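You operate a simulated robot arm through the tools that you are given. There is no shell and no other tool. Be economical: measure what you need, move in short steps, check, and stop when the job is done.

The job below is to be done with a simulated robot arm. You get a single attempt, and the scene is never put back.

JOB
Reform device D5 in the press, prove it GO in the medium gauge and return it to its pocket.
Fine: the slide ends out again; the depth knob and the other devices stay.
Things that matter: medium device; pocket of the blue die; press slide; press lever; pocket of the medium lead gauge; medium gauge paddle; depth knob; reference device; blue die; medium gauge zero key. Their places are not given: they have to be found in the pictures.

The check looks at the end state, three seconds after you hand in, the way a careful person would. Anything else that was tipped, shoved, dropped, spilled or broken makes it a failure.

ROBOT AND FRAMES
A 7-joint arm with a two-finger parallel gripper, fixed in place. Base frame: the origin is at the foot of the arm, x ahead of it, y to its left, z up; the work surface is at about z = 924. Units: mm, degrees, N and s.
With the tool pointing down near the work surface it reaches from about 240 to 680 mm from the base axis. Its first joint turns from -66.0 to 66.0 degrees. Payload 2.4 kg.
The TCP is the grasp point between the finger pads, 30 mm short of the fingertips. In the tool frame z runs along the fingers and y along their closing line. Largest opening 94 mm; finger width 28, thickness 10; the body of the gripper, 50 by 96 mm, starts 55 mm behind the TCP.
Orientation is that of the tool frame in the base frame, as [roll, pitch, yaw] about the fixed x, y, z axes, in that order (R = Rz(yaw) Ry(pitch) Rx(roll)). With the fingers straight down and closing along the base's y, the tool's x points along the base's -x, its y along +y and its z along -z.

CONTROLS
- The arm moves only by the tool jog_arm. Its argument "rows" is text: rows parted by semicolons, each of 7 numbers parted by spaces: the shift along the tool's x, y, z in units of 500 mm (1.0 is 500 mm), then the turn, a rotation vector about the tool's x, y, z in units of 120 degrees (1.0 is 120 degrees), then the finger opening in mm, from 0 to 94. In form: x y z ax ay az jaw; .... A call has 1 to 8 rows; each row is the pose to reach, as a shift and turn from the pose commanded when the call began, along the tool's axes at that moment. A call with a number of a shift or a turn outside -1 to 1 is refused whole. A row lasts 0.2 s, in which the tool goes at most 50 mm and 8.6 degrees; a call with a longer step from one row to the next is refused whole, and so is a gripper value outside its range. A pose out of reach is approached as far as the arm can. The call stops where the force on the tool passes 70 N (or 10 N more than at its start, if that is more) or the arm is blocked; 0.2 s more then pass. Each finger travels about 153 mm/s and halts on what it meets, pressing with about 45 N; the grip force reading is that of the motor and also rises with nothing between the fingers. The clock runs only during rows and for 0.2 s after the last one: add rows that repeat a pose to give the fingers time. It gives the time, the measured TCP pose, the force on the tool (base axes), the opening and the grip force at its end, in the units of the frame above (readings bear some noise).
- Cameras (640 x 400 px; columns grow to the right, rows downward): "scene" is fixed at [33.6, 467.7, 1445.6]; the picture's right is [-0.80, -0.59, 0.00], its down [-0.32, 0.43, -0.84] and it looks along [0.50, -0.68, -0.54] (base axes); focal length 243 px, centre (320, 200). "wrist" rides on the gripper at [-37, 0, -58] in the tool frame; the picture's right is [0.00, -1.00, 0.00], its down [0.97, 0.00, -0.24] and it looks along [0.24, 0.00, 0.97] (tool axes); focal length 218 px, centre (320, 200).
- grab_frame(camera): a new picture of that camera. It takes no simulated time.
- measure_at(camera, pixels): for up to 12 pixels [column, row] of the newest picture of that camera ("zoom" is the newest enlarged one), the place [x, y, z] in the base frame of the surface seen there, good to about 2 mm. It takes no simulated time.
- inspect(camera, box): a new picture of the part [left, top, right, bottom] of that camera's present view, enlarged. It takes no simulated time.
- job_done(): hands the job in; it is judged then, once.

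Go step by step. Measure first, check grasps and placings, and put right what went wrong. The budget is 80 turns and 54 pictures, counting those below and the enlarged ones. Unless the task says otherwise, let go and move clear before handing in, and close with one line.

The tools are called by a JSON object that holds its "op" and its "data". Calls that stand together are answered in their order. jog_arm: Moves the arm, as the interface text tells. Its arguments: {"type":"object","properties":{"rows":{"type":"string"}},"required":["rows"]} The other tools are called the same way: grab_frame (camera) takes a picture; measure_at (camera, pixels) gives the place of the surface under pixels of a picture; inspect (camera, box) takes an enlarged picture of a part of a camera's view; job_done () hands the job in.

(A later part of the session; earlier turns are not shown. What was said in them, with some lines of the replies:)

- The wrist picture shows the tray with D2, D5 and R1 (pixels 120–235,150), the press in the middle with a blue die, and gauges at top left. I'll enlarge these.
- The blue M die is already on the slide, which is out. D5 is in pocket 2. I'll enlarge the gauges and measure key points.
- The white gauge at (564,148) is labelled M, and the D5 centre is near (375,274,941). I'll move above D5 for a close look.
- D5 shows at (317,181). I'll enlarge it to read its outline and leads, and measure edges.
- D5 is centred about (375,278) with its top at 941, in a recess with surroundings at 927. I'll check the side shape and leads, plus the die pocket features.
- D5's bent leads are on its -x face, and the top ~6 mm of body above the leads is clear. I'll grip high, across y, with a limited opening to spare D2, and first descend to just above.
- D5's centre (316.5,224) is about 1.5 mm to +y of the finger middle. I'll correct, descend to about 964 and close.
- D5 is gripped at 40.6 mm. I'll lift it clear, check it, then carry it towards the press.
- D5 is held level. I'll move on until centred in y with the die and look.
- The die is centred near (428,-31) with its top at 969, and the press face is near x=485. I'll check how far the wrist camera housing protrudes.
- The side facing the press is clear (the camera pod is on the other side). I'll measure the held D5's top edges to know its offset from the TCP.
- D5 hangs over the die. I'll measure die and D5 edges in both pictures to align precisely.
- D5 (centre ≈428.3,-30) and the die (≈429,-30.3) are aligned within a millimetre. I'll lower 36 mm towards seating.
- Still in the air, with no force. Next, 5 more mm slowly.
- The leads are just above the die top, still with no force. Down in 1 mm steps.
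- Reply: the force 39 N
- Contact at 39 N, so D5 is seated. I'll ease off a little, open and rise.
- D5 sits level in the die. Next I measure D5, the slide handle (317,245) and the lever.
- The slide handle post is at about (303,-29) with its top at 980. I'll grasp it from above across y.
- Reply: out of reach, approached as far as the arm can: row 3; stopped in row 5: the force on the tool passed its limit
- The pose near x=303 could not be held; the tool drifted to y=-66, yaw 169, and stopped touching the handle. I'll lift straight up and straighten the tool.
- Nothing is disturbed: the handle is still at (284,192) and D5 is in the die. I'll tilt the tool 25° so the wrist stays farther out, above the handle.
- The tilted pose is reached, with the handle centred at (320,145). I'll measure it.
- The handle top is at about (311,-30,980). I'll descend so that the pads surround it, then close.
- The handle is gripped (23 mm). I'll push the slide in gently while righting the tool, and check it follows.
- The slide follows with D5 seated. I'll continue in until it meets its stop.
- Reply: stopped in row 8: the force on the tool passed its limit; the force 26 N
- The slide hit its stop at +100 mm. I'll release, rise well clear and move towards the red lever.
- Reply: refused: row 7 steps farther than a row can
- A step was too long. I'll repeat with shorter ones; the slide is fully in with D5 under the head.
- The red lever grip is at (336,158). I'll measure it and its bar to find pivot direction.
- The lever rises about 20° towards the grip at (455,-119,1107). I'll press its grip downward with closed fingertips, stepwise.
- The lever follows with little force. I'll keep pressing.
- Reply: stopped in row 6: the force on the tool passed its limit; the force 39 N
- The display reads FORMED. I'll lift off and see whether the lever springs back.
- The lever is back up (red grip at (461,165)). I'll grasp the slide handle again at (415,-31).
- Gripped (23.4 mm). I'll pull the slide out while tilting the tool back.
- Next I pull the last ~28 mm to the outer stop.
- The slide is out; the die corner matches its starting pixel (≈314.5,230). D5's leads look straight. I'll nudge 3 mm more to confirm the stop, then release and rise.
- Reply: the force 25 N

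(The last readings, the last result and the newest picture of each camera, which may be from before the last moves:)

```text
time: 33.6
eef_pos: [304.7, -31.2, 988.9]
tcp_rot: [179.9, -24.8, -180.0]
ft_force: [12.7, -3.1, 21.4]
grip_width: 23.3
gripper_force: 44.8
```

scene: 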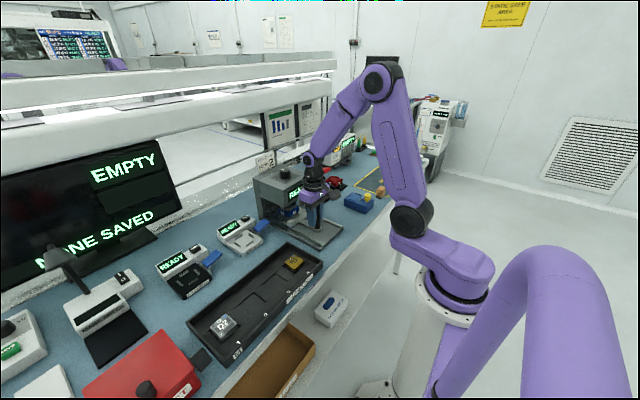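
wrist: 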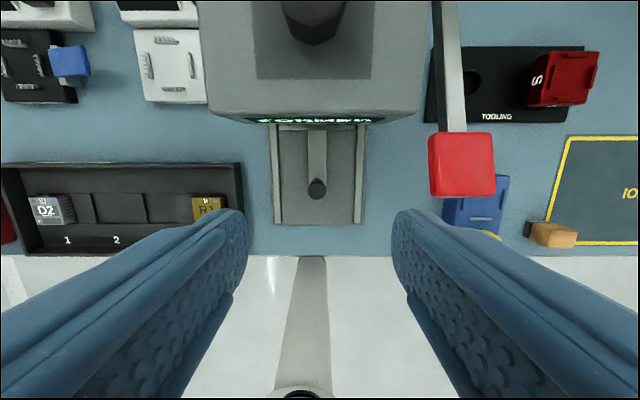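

The outer stop is confirmed (12.7 N). I'll release, rise and straighten above D5.

{"op": "jog_arm", "data": {"rows": "0 0 0 0 0 0 50;0 0 0 0 0 0 60;0.038 0 -0.0815 0 0 0 60;0.076 0 -0.163 0 0 0 60;0.065 0 -0.234 0 -0.07 0 60;-0.007 0 -0.268 0 -0.14 0 60;-0.08 0 -0.302 0 -0.207 0 60;-0.13 0 -0.303 0 -0.207 0 60"}}

{"op": "grab_frame", "data": {"camera": "wrist"}}

```text
time: 35.4
eef_pos: [426.8, -29.8, 1097.3]
tcp_rot: [-180.0, 0.2, 180.0]
ft_force: [0.1, 0.3, -0.8]
grip_width: 60.0
gripper_force: 0.0
```

```text
11 pictures are left
```

wrist: 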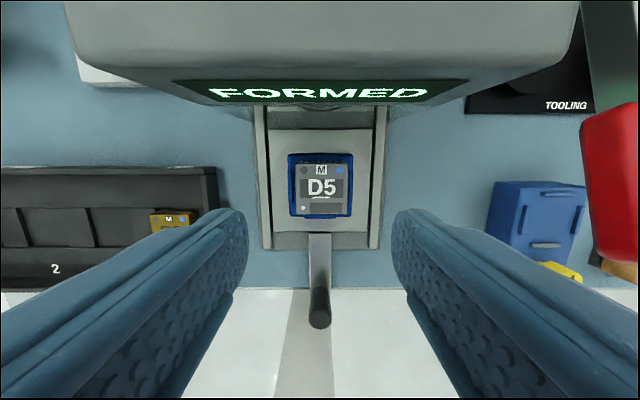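

D5 is at (321,189). I'll measure its top edges.

{"op": "measure_at", "data": {"camera": "wrist", "pixels": [[321, 165], [321, 213], [298, 190], [344, 190], [321, 190]]}}

```text
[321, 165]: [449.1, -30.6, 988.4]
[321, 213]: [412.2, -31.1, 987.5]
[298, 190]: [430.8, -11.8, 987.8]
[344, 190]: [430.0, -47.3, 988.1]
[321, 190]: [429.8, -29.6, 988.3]
```

D5's centre is (430.5,-30.3), top 988. I'll descend to TCP 1011 and grip.

{"op": "jog_arm", "data": {"rows": "-0.0075 -0.001 0.06 0 0 0 60;-0.0075 -0.001 0.12 0 0 0 60;-0.0075 -0.001 0.155 0 0 0 60;-0.0075 -0.001 0.173 0 0 0 60;-0.0075 -0.001 0.173 0 0 0 60;-0.0075 -0.001 0.173 0 0 0 30;-0.0075 -0.001 0.173 0 0 0 30;-0.0075 -0.001 0.173 0 0 0 30"}}

```text
time: 37.2
eef_pos: [431.7, -31.0, 1010.7]
tcp_rot: [179.8, 0.1, 180.0]
ft_force: [-0.7, 0.9, 0.0]
grip_width: 40.5
gripper_force: 44.7
```

Gripped. I'll lift it out and carry it over towards the white M gauge, staying in front of the press head.

{"op": "jog_arm", "data": {"rows": "0 0 -0.05 0 0 0 30;0 0 -0.12 0 0 0 30;0.03 0 -0.19 0 0 0 30;0.06 0.05 -0.19 0 0 0 30;0.06 0.14 -0.19 0 0 0 30;0.06 0.23 -0.19 0 0 0 30;0 0.3 -0.19 0 0 0 30;-0.06 0.358 -0.19 0 0 0 30"}}

{"op": "grab_frame", "data": {"camera": "wrist"}}

```text
time: 39.0
eef_pos: [459.7, 147.4, 1106.9]
tcp_rot: [179.9, 0.0, 180.0]
ft_force: [-0.6, 0.7, 0.4]
grip_width: 40.6
gripper_force: 45.1
```

```text
10 pictures are left
```

wrist: 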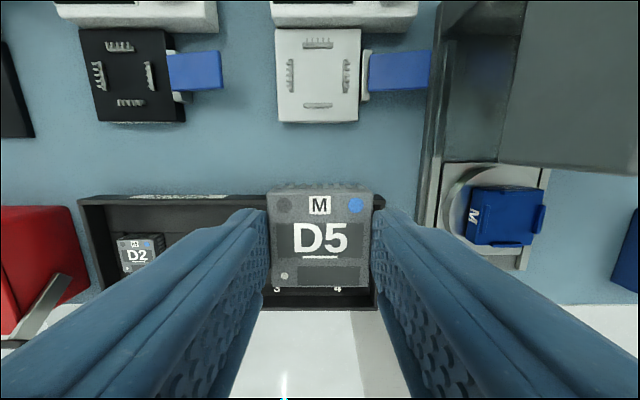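

Now the M gauge combs are visible around (318,75). I'll measure them and the paddle and key.

{"op": "measure_at", "data": {"camera": "wrist", "pixels": [[290, 76], [345, 76], [318, 41], [317, 106], [318, 75], [365, 75], [375, 70], [428, 68], [345, 14], [318, 120], [320, 204], [320, 285]]}}

{"op": "inspect", "data": {"camera": "wrist", "box": [260, 0, 440, 130]}}

```text
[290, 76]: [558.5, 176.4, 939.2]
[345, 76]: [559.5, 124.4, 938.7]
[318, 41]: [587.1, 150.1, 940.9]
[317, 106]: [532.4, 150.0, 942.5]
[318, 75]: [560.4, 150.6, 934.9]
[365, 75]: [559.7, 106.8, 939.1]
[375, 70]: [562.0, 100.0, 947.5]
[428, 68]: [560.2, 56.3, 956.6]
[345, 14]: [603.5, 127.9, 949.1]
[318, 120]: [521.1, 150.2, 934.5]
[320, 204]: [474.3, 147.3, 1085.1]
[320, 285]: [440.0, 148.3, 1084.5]
```

```text
3.08 times, centred on (350, 65) of wrist
```

zoom: 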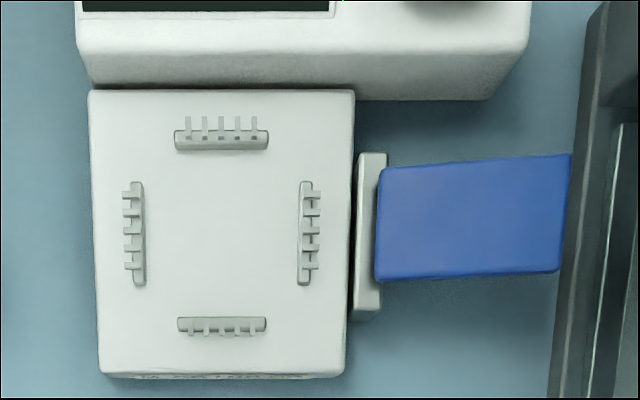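

The M pocket centre is (559.7,150.4), surface 935; D5 is at (457.5,148). I'll move +102, +2.4 and lower to 35 mm above.

{"op": "jog_arm", "data": {"rows": "-0.07 0.003 0 0 0 0 30;-0.14 0.005 0 0 0 0 30;-0.2044 0.005 0.02 0 0 0 30;-0.2044 0.005 0.1 0 0 0 30;-0.2044 0.005 0.17 0 0 0 30;-0.2044 0.005 0.21 0 0 0 30;-0.2044 0.005 0.21 0 0 0 30"}}

{"op": "grab_frame", "data": {"camera": "wrist"}}

```text
time: 40.6
eef_pos: [562.7, 152.4, 1003.2]
tcp_rot: [179.9, 0.0, 179.9]
ft_force: [-0.5, 0.1, -0.5]
grip_width: 40.6
gripper_force: 45.3
```

```text
8 pictures are left
```

wrist: 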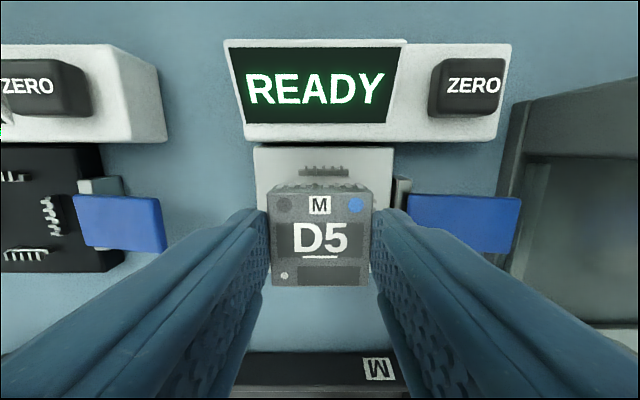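

D5 is over the pocket. I'll check alignment with the far comb (325,171).

{"op": "measure_at", "data": {"camera": "wrist", "pixels": [[325, 172], [302, 174], [347, 174], [258, 180], [390, 180], [320, 204], [320, 284], [274, 240], [368, 240], [470, 85], [470, 220], [508, 220]]}}

```text
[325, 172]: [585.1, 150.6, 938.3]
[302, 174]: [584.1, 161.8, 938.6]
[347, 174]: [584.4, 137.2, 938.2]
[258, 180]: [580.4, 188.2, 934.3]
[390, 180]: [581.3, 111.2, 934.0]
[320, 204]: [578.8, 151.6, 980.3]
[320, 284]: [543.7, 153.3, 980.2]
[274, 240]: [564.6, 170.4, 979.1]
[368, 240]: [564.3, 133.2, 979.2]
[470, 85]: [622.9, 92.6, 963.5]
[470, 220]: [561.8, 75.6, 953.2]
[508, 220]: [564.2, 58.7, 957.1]
```

D5 is ~1.5 mm too far in +x and ~1.8 mm in +y. I'll correct and lower to near contact.

{"op": "jog_arm", "data": {"rows": "0.003 -0.0036 0 0 0 0 30;0.003 -0.0036 0.025 0 0 0 30;0.003 -0.0036 0.042 0 0 0 30;0.003 -0.0036 0.048 0 0 0 30;0.003 -0.0036 0.051 0 0 0 30;0.003 -0.0036 0.051 0 0 0 30"}}

{"op": "inspect", "data": {"camera": "scene", "box": [205, 205, 275, 260]}}

```text
time: 42.0
eef_pos: [561.4, 149.5, 977.0]
tcp_rot: [179.9, 0.0, 180.0]
ft_force: [-0.5, -0.6, 0.0]
grip_width: 40.9
gripper_force: 45.5
```

```text
7.27 times, centred on (240, 232) of scene
```

zoom: 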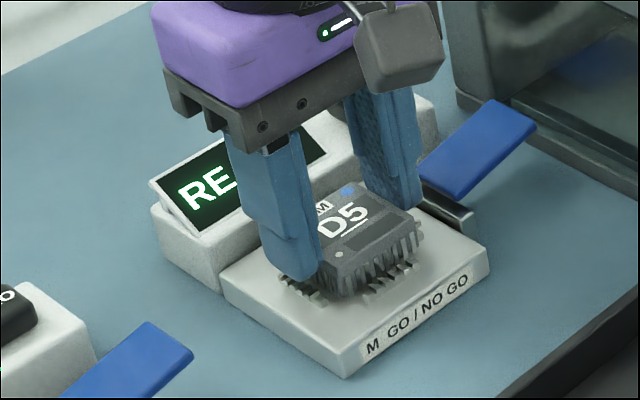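

Looks aligned with the combs, still without contact. Down in 1 mm steps.

{"op": "jog_arm", "data": {"rows": "0 0 0.002 0 0 0 30;0 0 0.004 0 0 0 30;0 0 0.004 0 0 0 30"}}

```text
time: 42.8
eef_pos: [561.4, 150.7, 975.8]
tcp_rot: [179.9, 0.0, 180.0]
ft_force: [-1.8, -0.9, 2.9]
grip_width: 40.7
gripper_force: 45.0
```

{"op": "jog_arm", "data": {"rows": "0 0 0.002 0 0 0 30;0 0 0.002 0 0 0 30"}}

```text
time: 43.4
eef_pos: [562.1, 149.1, 976.0]
tcp_rot: [180.0, 0.0, -180.0]
ft_force: [-6.1, -0.9, 18.2]
grip_width: 40.6
gripper_force: 44.7
```

Contact (18 N) at the expected height, so D5 is seated. I'll release, rise, close the fingers and tilt 20° away from the press to work the paddle at (562,75).

{"op": "jog_arm", "data": {"rows": "0 0 -0.001 0 0 0 50;0 0 -0.001 0 0 0 56;0 0 -0.06 0 0 0 56;0 0 -0.12 0 0 0 56;0 -0.05 -0.12 0.06 0 0 20;0 -0.1 -0.12 0.12 0 0 0;0 -0.13 -0.12 0.167 0 0 0;0 -0.13 -0.06 0.167 0 0 0"}}

{"op": "inspect", "data": {"camera": "scene", "box": [205, 195, 285, 260]}}

```text
time: 45.2
eef_pos: [561.5, 82.9, 1002.8]
tcp_rot: [-160.0, 0.0, -180.0]
ft_force: [-0.5, -0.2, 0.7]
grip_width: 0.0
gripper_force: 33.7
```

```text
6.15 times, centred on (245, 228) of scene
```

zoom: 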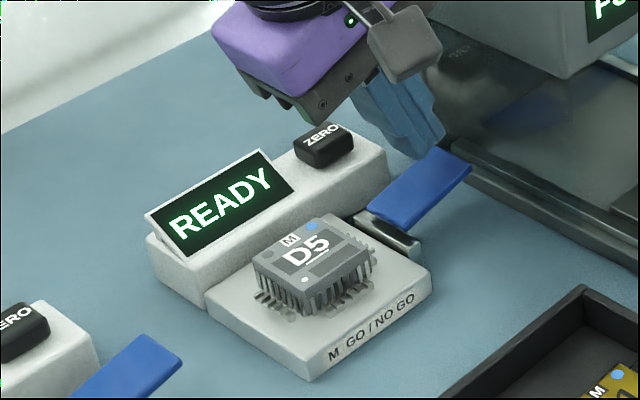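

D5 is well seated in the combs and the fingers are over the paddle. I'll press down stepwise.

{"op": "jog_arm", "data": {"rows": "0 0.0055 0.015 0 0 0 0;0 0.0096 0.0263 0 0 0 0;0 0.0123 0.0338 0 0 0 0;0 0.0144 0.0395 0 0 0 0;0 0.0164 0.0451 0 0 0 0;0 0.0164 0.0451 0 0 0 0"}}

```text
time: 46.6
eef_pos: [560.7, 84.2, 980.5]
tcp_rot: [-160.0, 0.0, 180.0]
ft_force: [-2.0, -3.0, 3.7]
grip_width: 0.0
gripper_force: 33.0
```

Light contact (3.7 N). I'll press on in 3 mm steps.

{"op": "jog_arm", "data": {"rows": "0 0.002 0.0056 0 0 0 0;0 0.0041 0.0113 0 0 0 0;0 0.0062 0.0169 0 0 0 0;0 0.0082 0.0226 0 0 0 0;0 0.0082 0.0226 0 0 0 0"}}

{"op": "inspect", "data": {"camera": "scene", "box": [205, 195, 285, 260]}}

```text
time: 47.7
eef_pos: [561.6, 83.1, 975.9]
tcp_rot: [-159.7, 0.2, 179.9]
ft_force: [-10.6, -1.4, 17.4]
grip_width: 0.0
gripper_force: 33.1
stopped in row 5: the force on the tool passed its limit (the readings are from after the stop); the commanded pose is now the measured one
```

```text
6.15 times, centred on (245, 228) of scene
```

zoom: 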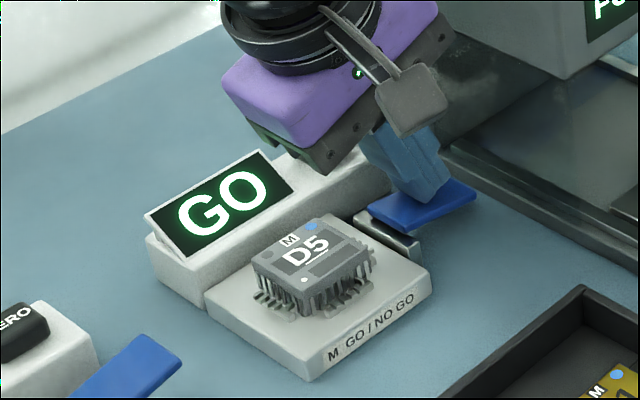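

The gauge reads GO. I'll lift off the paddle, straighten, and return above D5.

{"op": "jog_arm", "data": {"rows": "0 -0.0205 -0.0565 0 0 0 0;0 -0.041 -0.113 0 0 0 0;0 0.006 -0.13 -0.06 0 0 0;0 0.053 -0.147 -0.12 0 0 30;0 0.085 -0.1586 -0.168 0 0 56;0 0.085 -0.1586 -0.168 0 0 56"}}

{"op": "grab_frame", "data": {"camera": "wrist"}}

```text
time: 49.1
eef_pos: [562.7, 149.7, 1033.7]
tcp_rot: [180.0, 0.2, -179.9]
ft_force: [0.5, 0.0, -0.5]
grip_width: 56.0
gripper_force: 0.2
```

```text
4 pictures are left
```

wrist: 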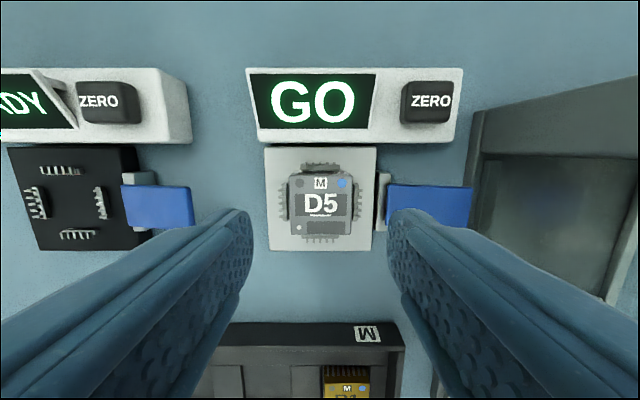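

D5 is centred under the fingers (320,205), and GO is still displayed. I'll descend and grip.

{"op": "jog_arm", "data": {"rows": "0.0012 0 0.06 0 0 0 56;0.0012 0 0.1 0 0 0 56;0.0012 0 0.116 0 0 0 56;0.0012 0 0.116 0 0 0 30;0.0012 0 0.116 0 0 0 30;0.0012 0 0.116 0 0 0 30"}}

```text
time: 50.5
eef_pos: [562.0, 151.2, 975.3]
tcp_rot: [-180.0, 0.3, -180.0]
ft_force: [0.2, 0.0, 0.5]
grip_width: 40.6
gripper_force: 44.9
```

Gripped. I'll lift and carry it to above pocket 2 at (375,278).

{"op": "jog_arm", "data": {"rows": "0 0 -0.05 0 0 0 30;0 0 -0.13 0 0 0 30;0 0 -0.21 0 0 0 30;0.0744 0.051 -0.21 0 0 0 30;0.1488 0.102 -0.21 0 0 0 30;0.2232 0.153 -0.21 0 0 0 30;0.2976 0.204 -0.21 0 0 0 30;0.372 0.255 -0.21 0 0 0 30"}}

{"op": "jog_arm", "data": {"rows": "0 0 0.06 0 0 0 30;0 0 0.12 0 0 0 30;0 0 0.16 0 0 0 30;0 0 0.16 0 0 0 30"}}

{"op": "grab_frame", "data": {"camera": "wrist"}}

```text
time: 52.3
eef_pos: [375.1, 278.3, 1079.2]
tcp_rot: [180.0, 0.3, 179.9]
ft_force: [-0.7, -0.5, -0.1]
grip_width: 40.8
gripper_force: 45.2
```

```text
time: 53.3
eef_pos: [376.4, 277.8, 999.5]
tcp_rot: [-179.9, 0.4, -180.0]
ft_force: [-0.4, -0.5, 0.5]
grip_width: 40.7
gripper_force: 45.0
```

```text
3 pictures are left
```

wrist: 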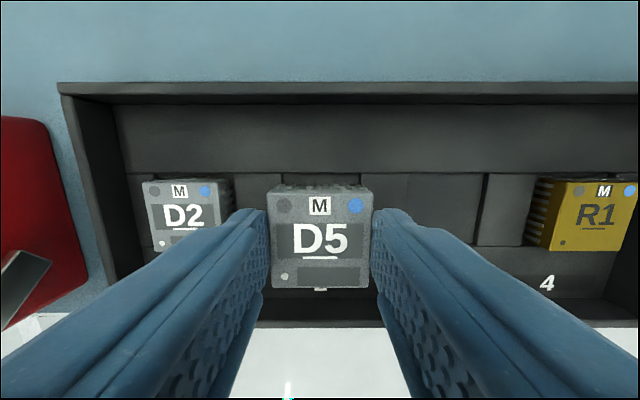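

D5 is over pocket 2, whose recess shows at (282–359,176). I'll measure to align.

{"op": "measure_at", "data": {"camera": "wrist", "pixels": [[278, 180], [286, 180], [355, 180], [364, 180], [320, 172], [320, 179], [276, 240], [367, 240], [320, 204], [320, 286], [200, 173], [187, 210]]}}

{"op": "inspect", "data": {"camera": "wrist", "box": [260, 150, 380, 225]}}

```text
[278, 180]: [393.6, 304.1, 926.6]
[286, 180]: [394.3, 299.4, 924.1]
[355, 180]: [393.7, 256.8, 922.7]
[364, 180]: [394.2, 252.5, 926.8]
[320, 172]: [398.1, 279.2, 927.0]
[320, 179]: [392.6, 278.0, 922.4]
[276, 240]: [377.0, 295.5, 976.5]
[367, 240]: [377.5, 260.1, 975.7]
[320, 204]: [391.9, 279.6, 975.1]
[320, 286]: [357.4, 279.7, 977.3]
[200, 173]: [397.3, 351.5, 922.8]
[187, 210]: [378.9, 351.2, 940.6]
```

```text
5.33 times, centred on (320, 188) of wrist
```

zoom: 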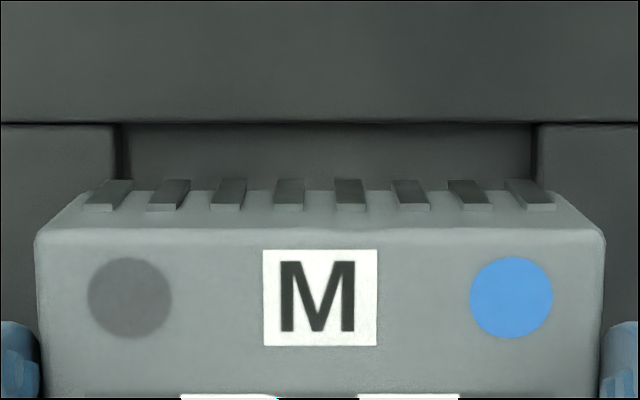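

Alignment is within ~0.5 mm. I'll lower to just above seating, then softly to contact.

{"op": "jog_arm", "data": {"rows": "0 -0.001 0.03 0 0 0 30;0 -0.001 0.05 0 0 0 30;0 -0.001 0.06 0 0 0 30;0 -0.001 0.066 0 0 0 30;0 -0.001 0.066 0 0 0 30"}}

```text
time: 54.5
eef_pos: [377.4, 278.6, 965.8]
tcp_rot: [180.0, 0.2, -180.0]
ft_force: [0.2, 0.1, 0.6]
grip_width: 40.5
gripper_force: 45.1
```

{"op": "jog_arm", "data": {"rows": "0 0 0.002 0 0 0 30;0 0 0.004 0 0 0 30;0 0 0.004 0 0 0 30"}}

```text
time: 55.3
eef_pos: [376.5, 276.9, 964.8]
tcp_rot: [-179.9, 0.3, -180.0]
ft_force: [0.3, -0.1, -1.0]
grip_width: 40.7
gripper_force: 45.3
```

{"op": "jog_arm", "data": {"rows": "0 0 0.0015 0 0 0 30;0 0 0.003 0 0 0 30;0 0 0.003 0 0 0 30"}}

```text
time: 56.1
eef_pos: [376.4, 278.7, 963.7]
tcp_rot: [179.8, 0.4, -179.9]
ft_force: [-2.4, -3.2, 27.4]
grip_width: 40.4
gripper_force: 45.1
```

Contact (27 N) at the original height, so D5 is seated. I'll ease off, open to 56 and rise clear.

{"op": "jog_arm", "data": {"rows": "0 0 -0.001 0 0 0 48;0 0 -0.001 0 0 0 56;0 0 -0.001 0 0 0 56;0 0 -0.06 0 0 0 56;0 0 -0.15 0 0 0 56;0 0 -0.24 0 0 0 56;0 0 -0.33 0 0 0 56;0 0 -0.4 0 0 0 56"}}

{"op": "grab_frame", "data": {"camera": "wrist"}}

{"op": "inspect", "data": {"camera": "scene", "box": [180, 140, 380, 350]}}

```text
time: 57.9
eef_pos: [374.9, 277.8, 1163.1]
tcp_rot: [-180.0, 0.3, 180.0]
ft_force: [-1.0, -0.5, 0.3]
grip_width: 56.3
gripper_force: 0.0
```

```text
1 pictures are left
```

wrist: 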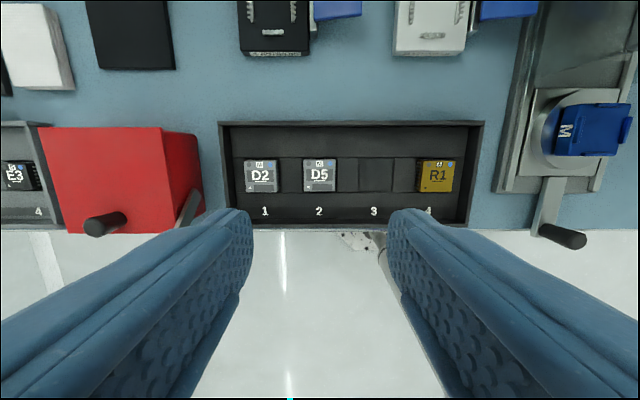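

```text
1.90 times, centred on (280, 245) of scene
```

zoom: 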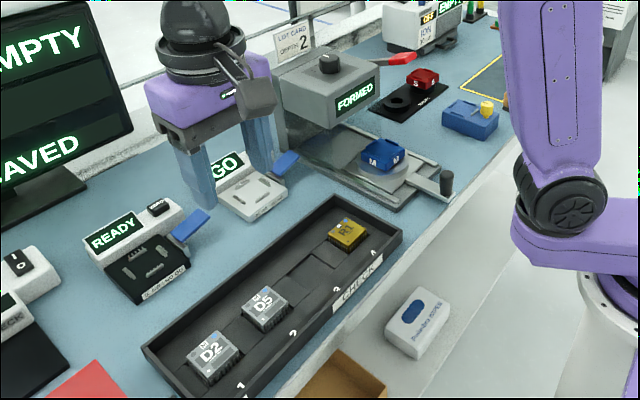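

D5 lies level in pocket 2 at (319,175). The gauge shows GO, the slide is out, the lever is up, and the other devices have not moved, so I'm handing in.

{"op": "job_done", "data": {}}

```text
The job is handed in.
```

D5 was reformed in the press (display read FORMED), proved GO in the medium gauge and returned to pocket 2; the slide is out, and the depth knob and other devices were not touched.
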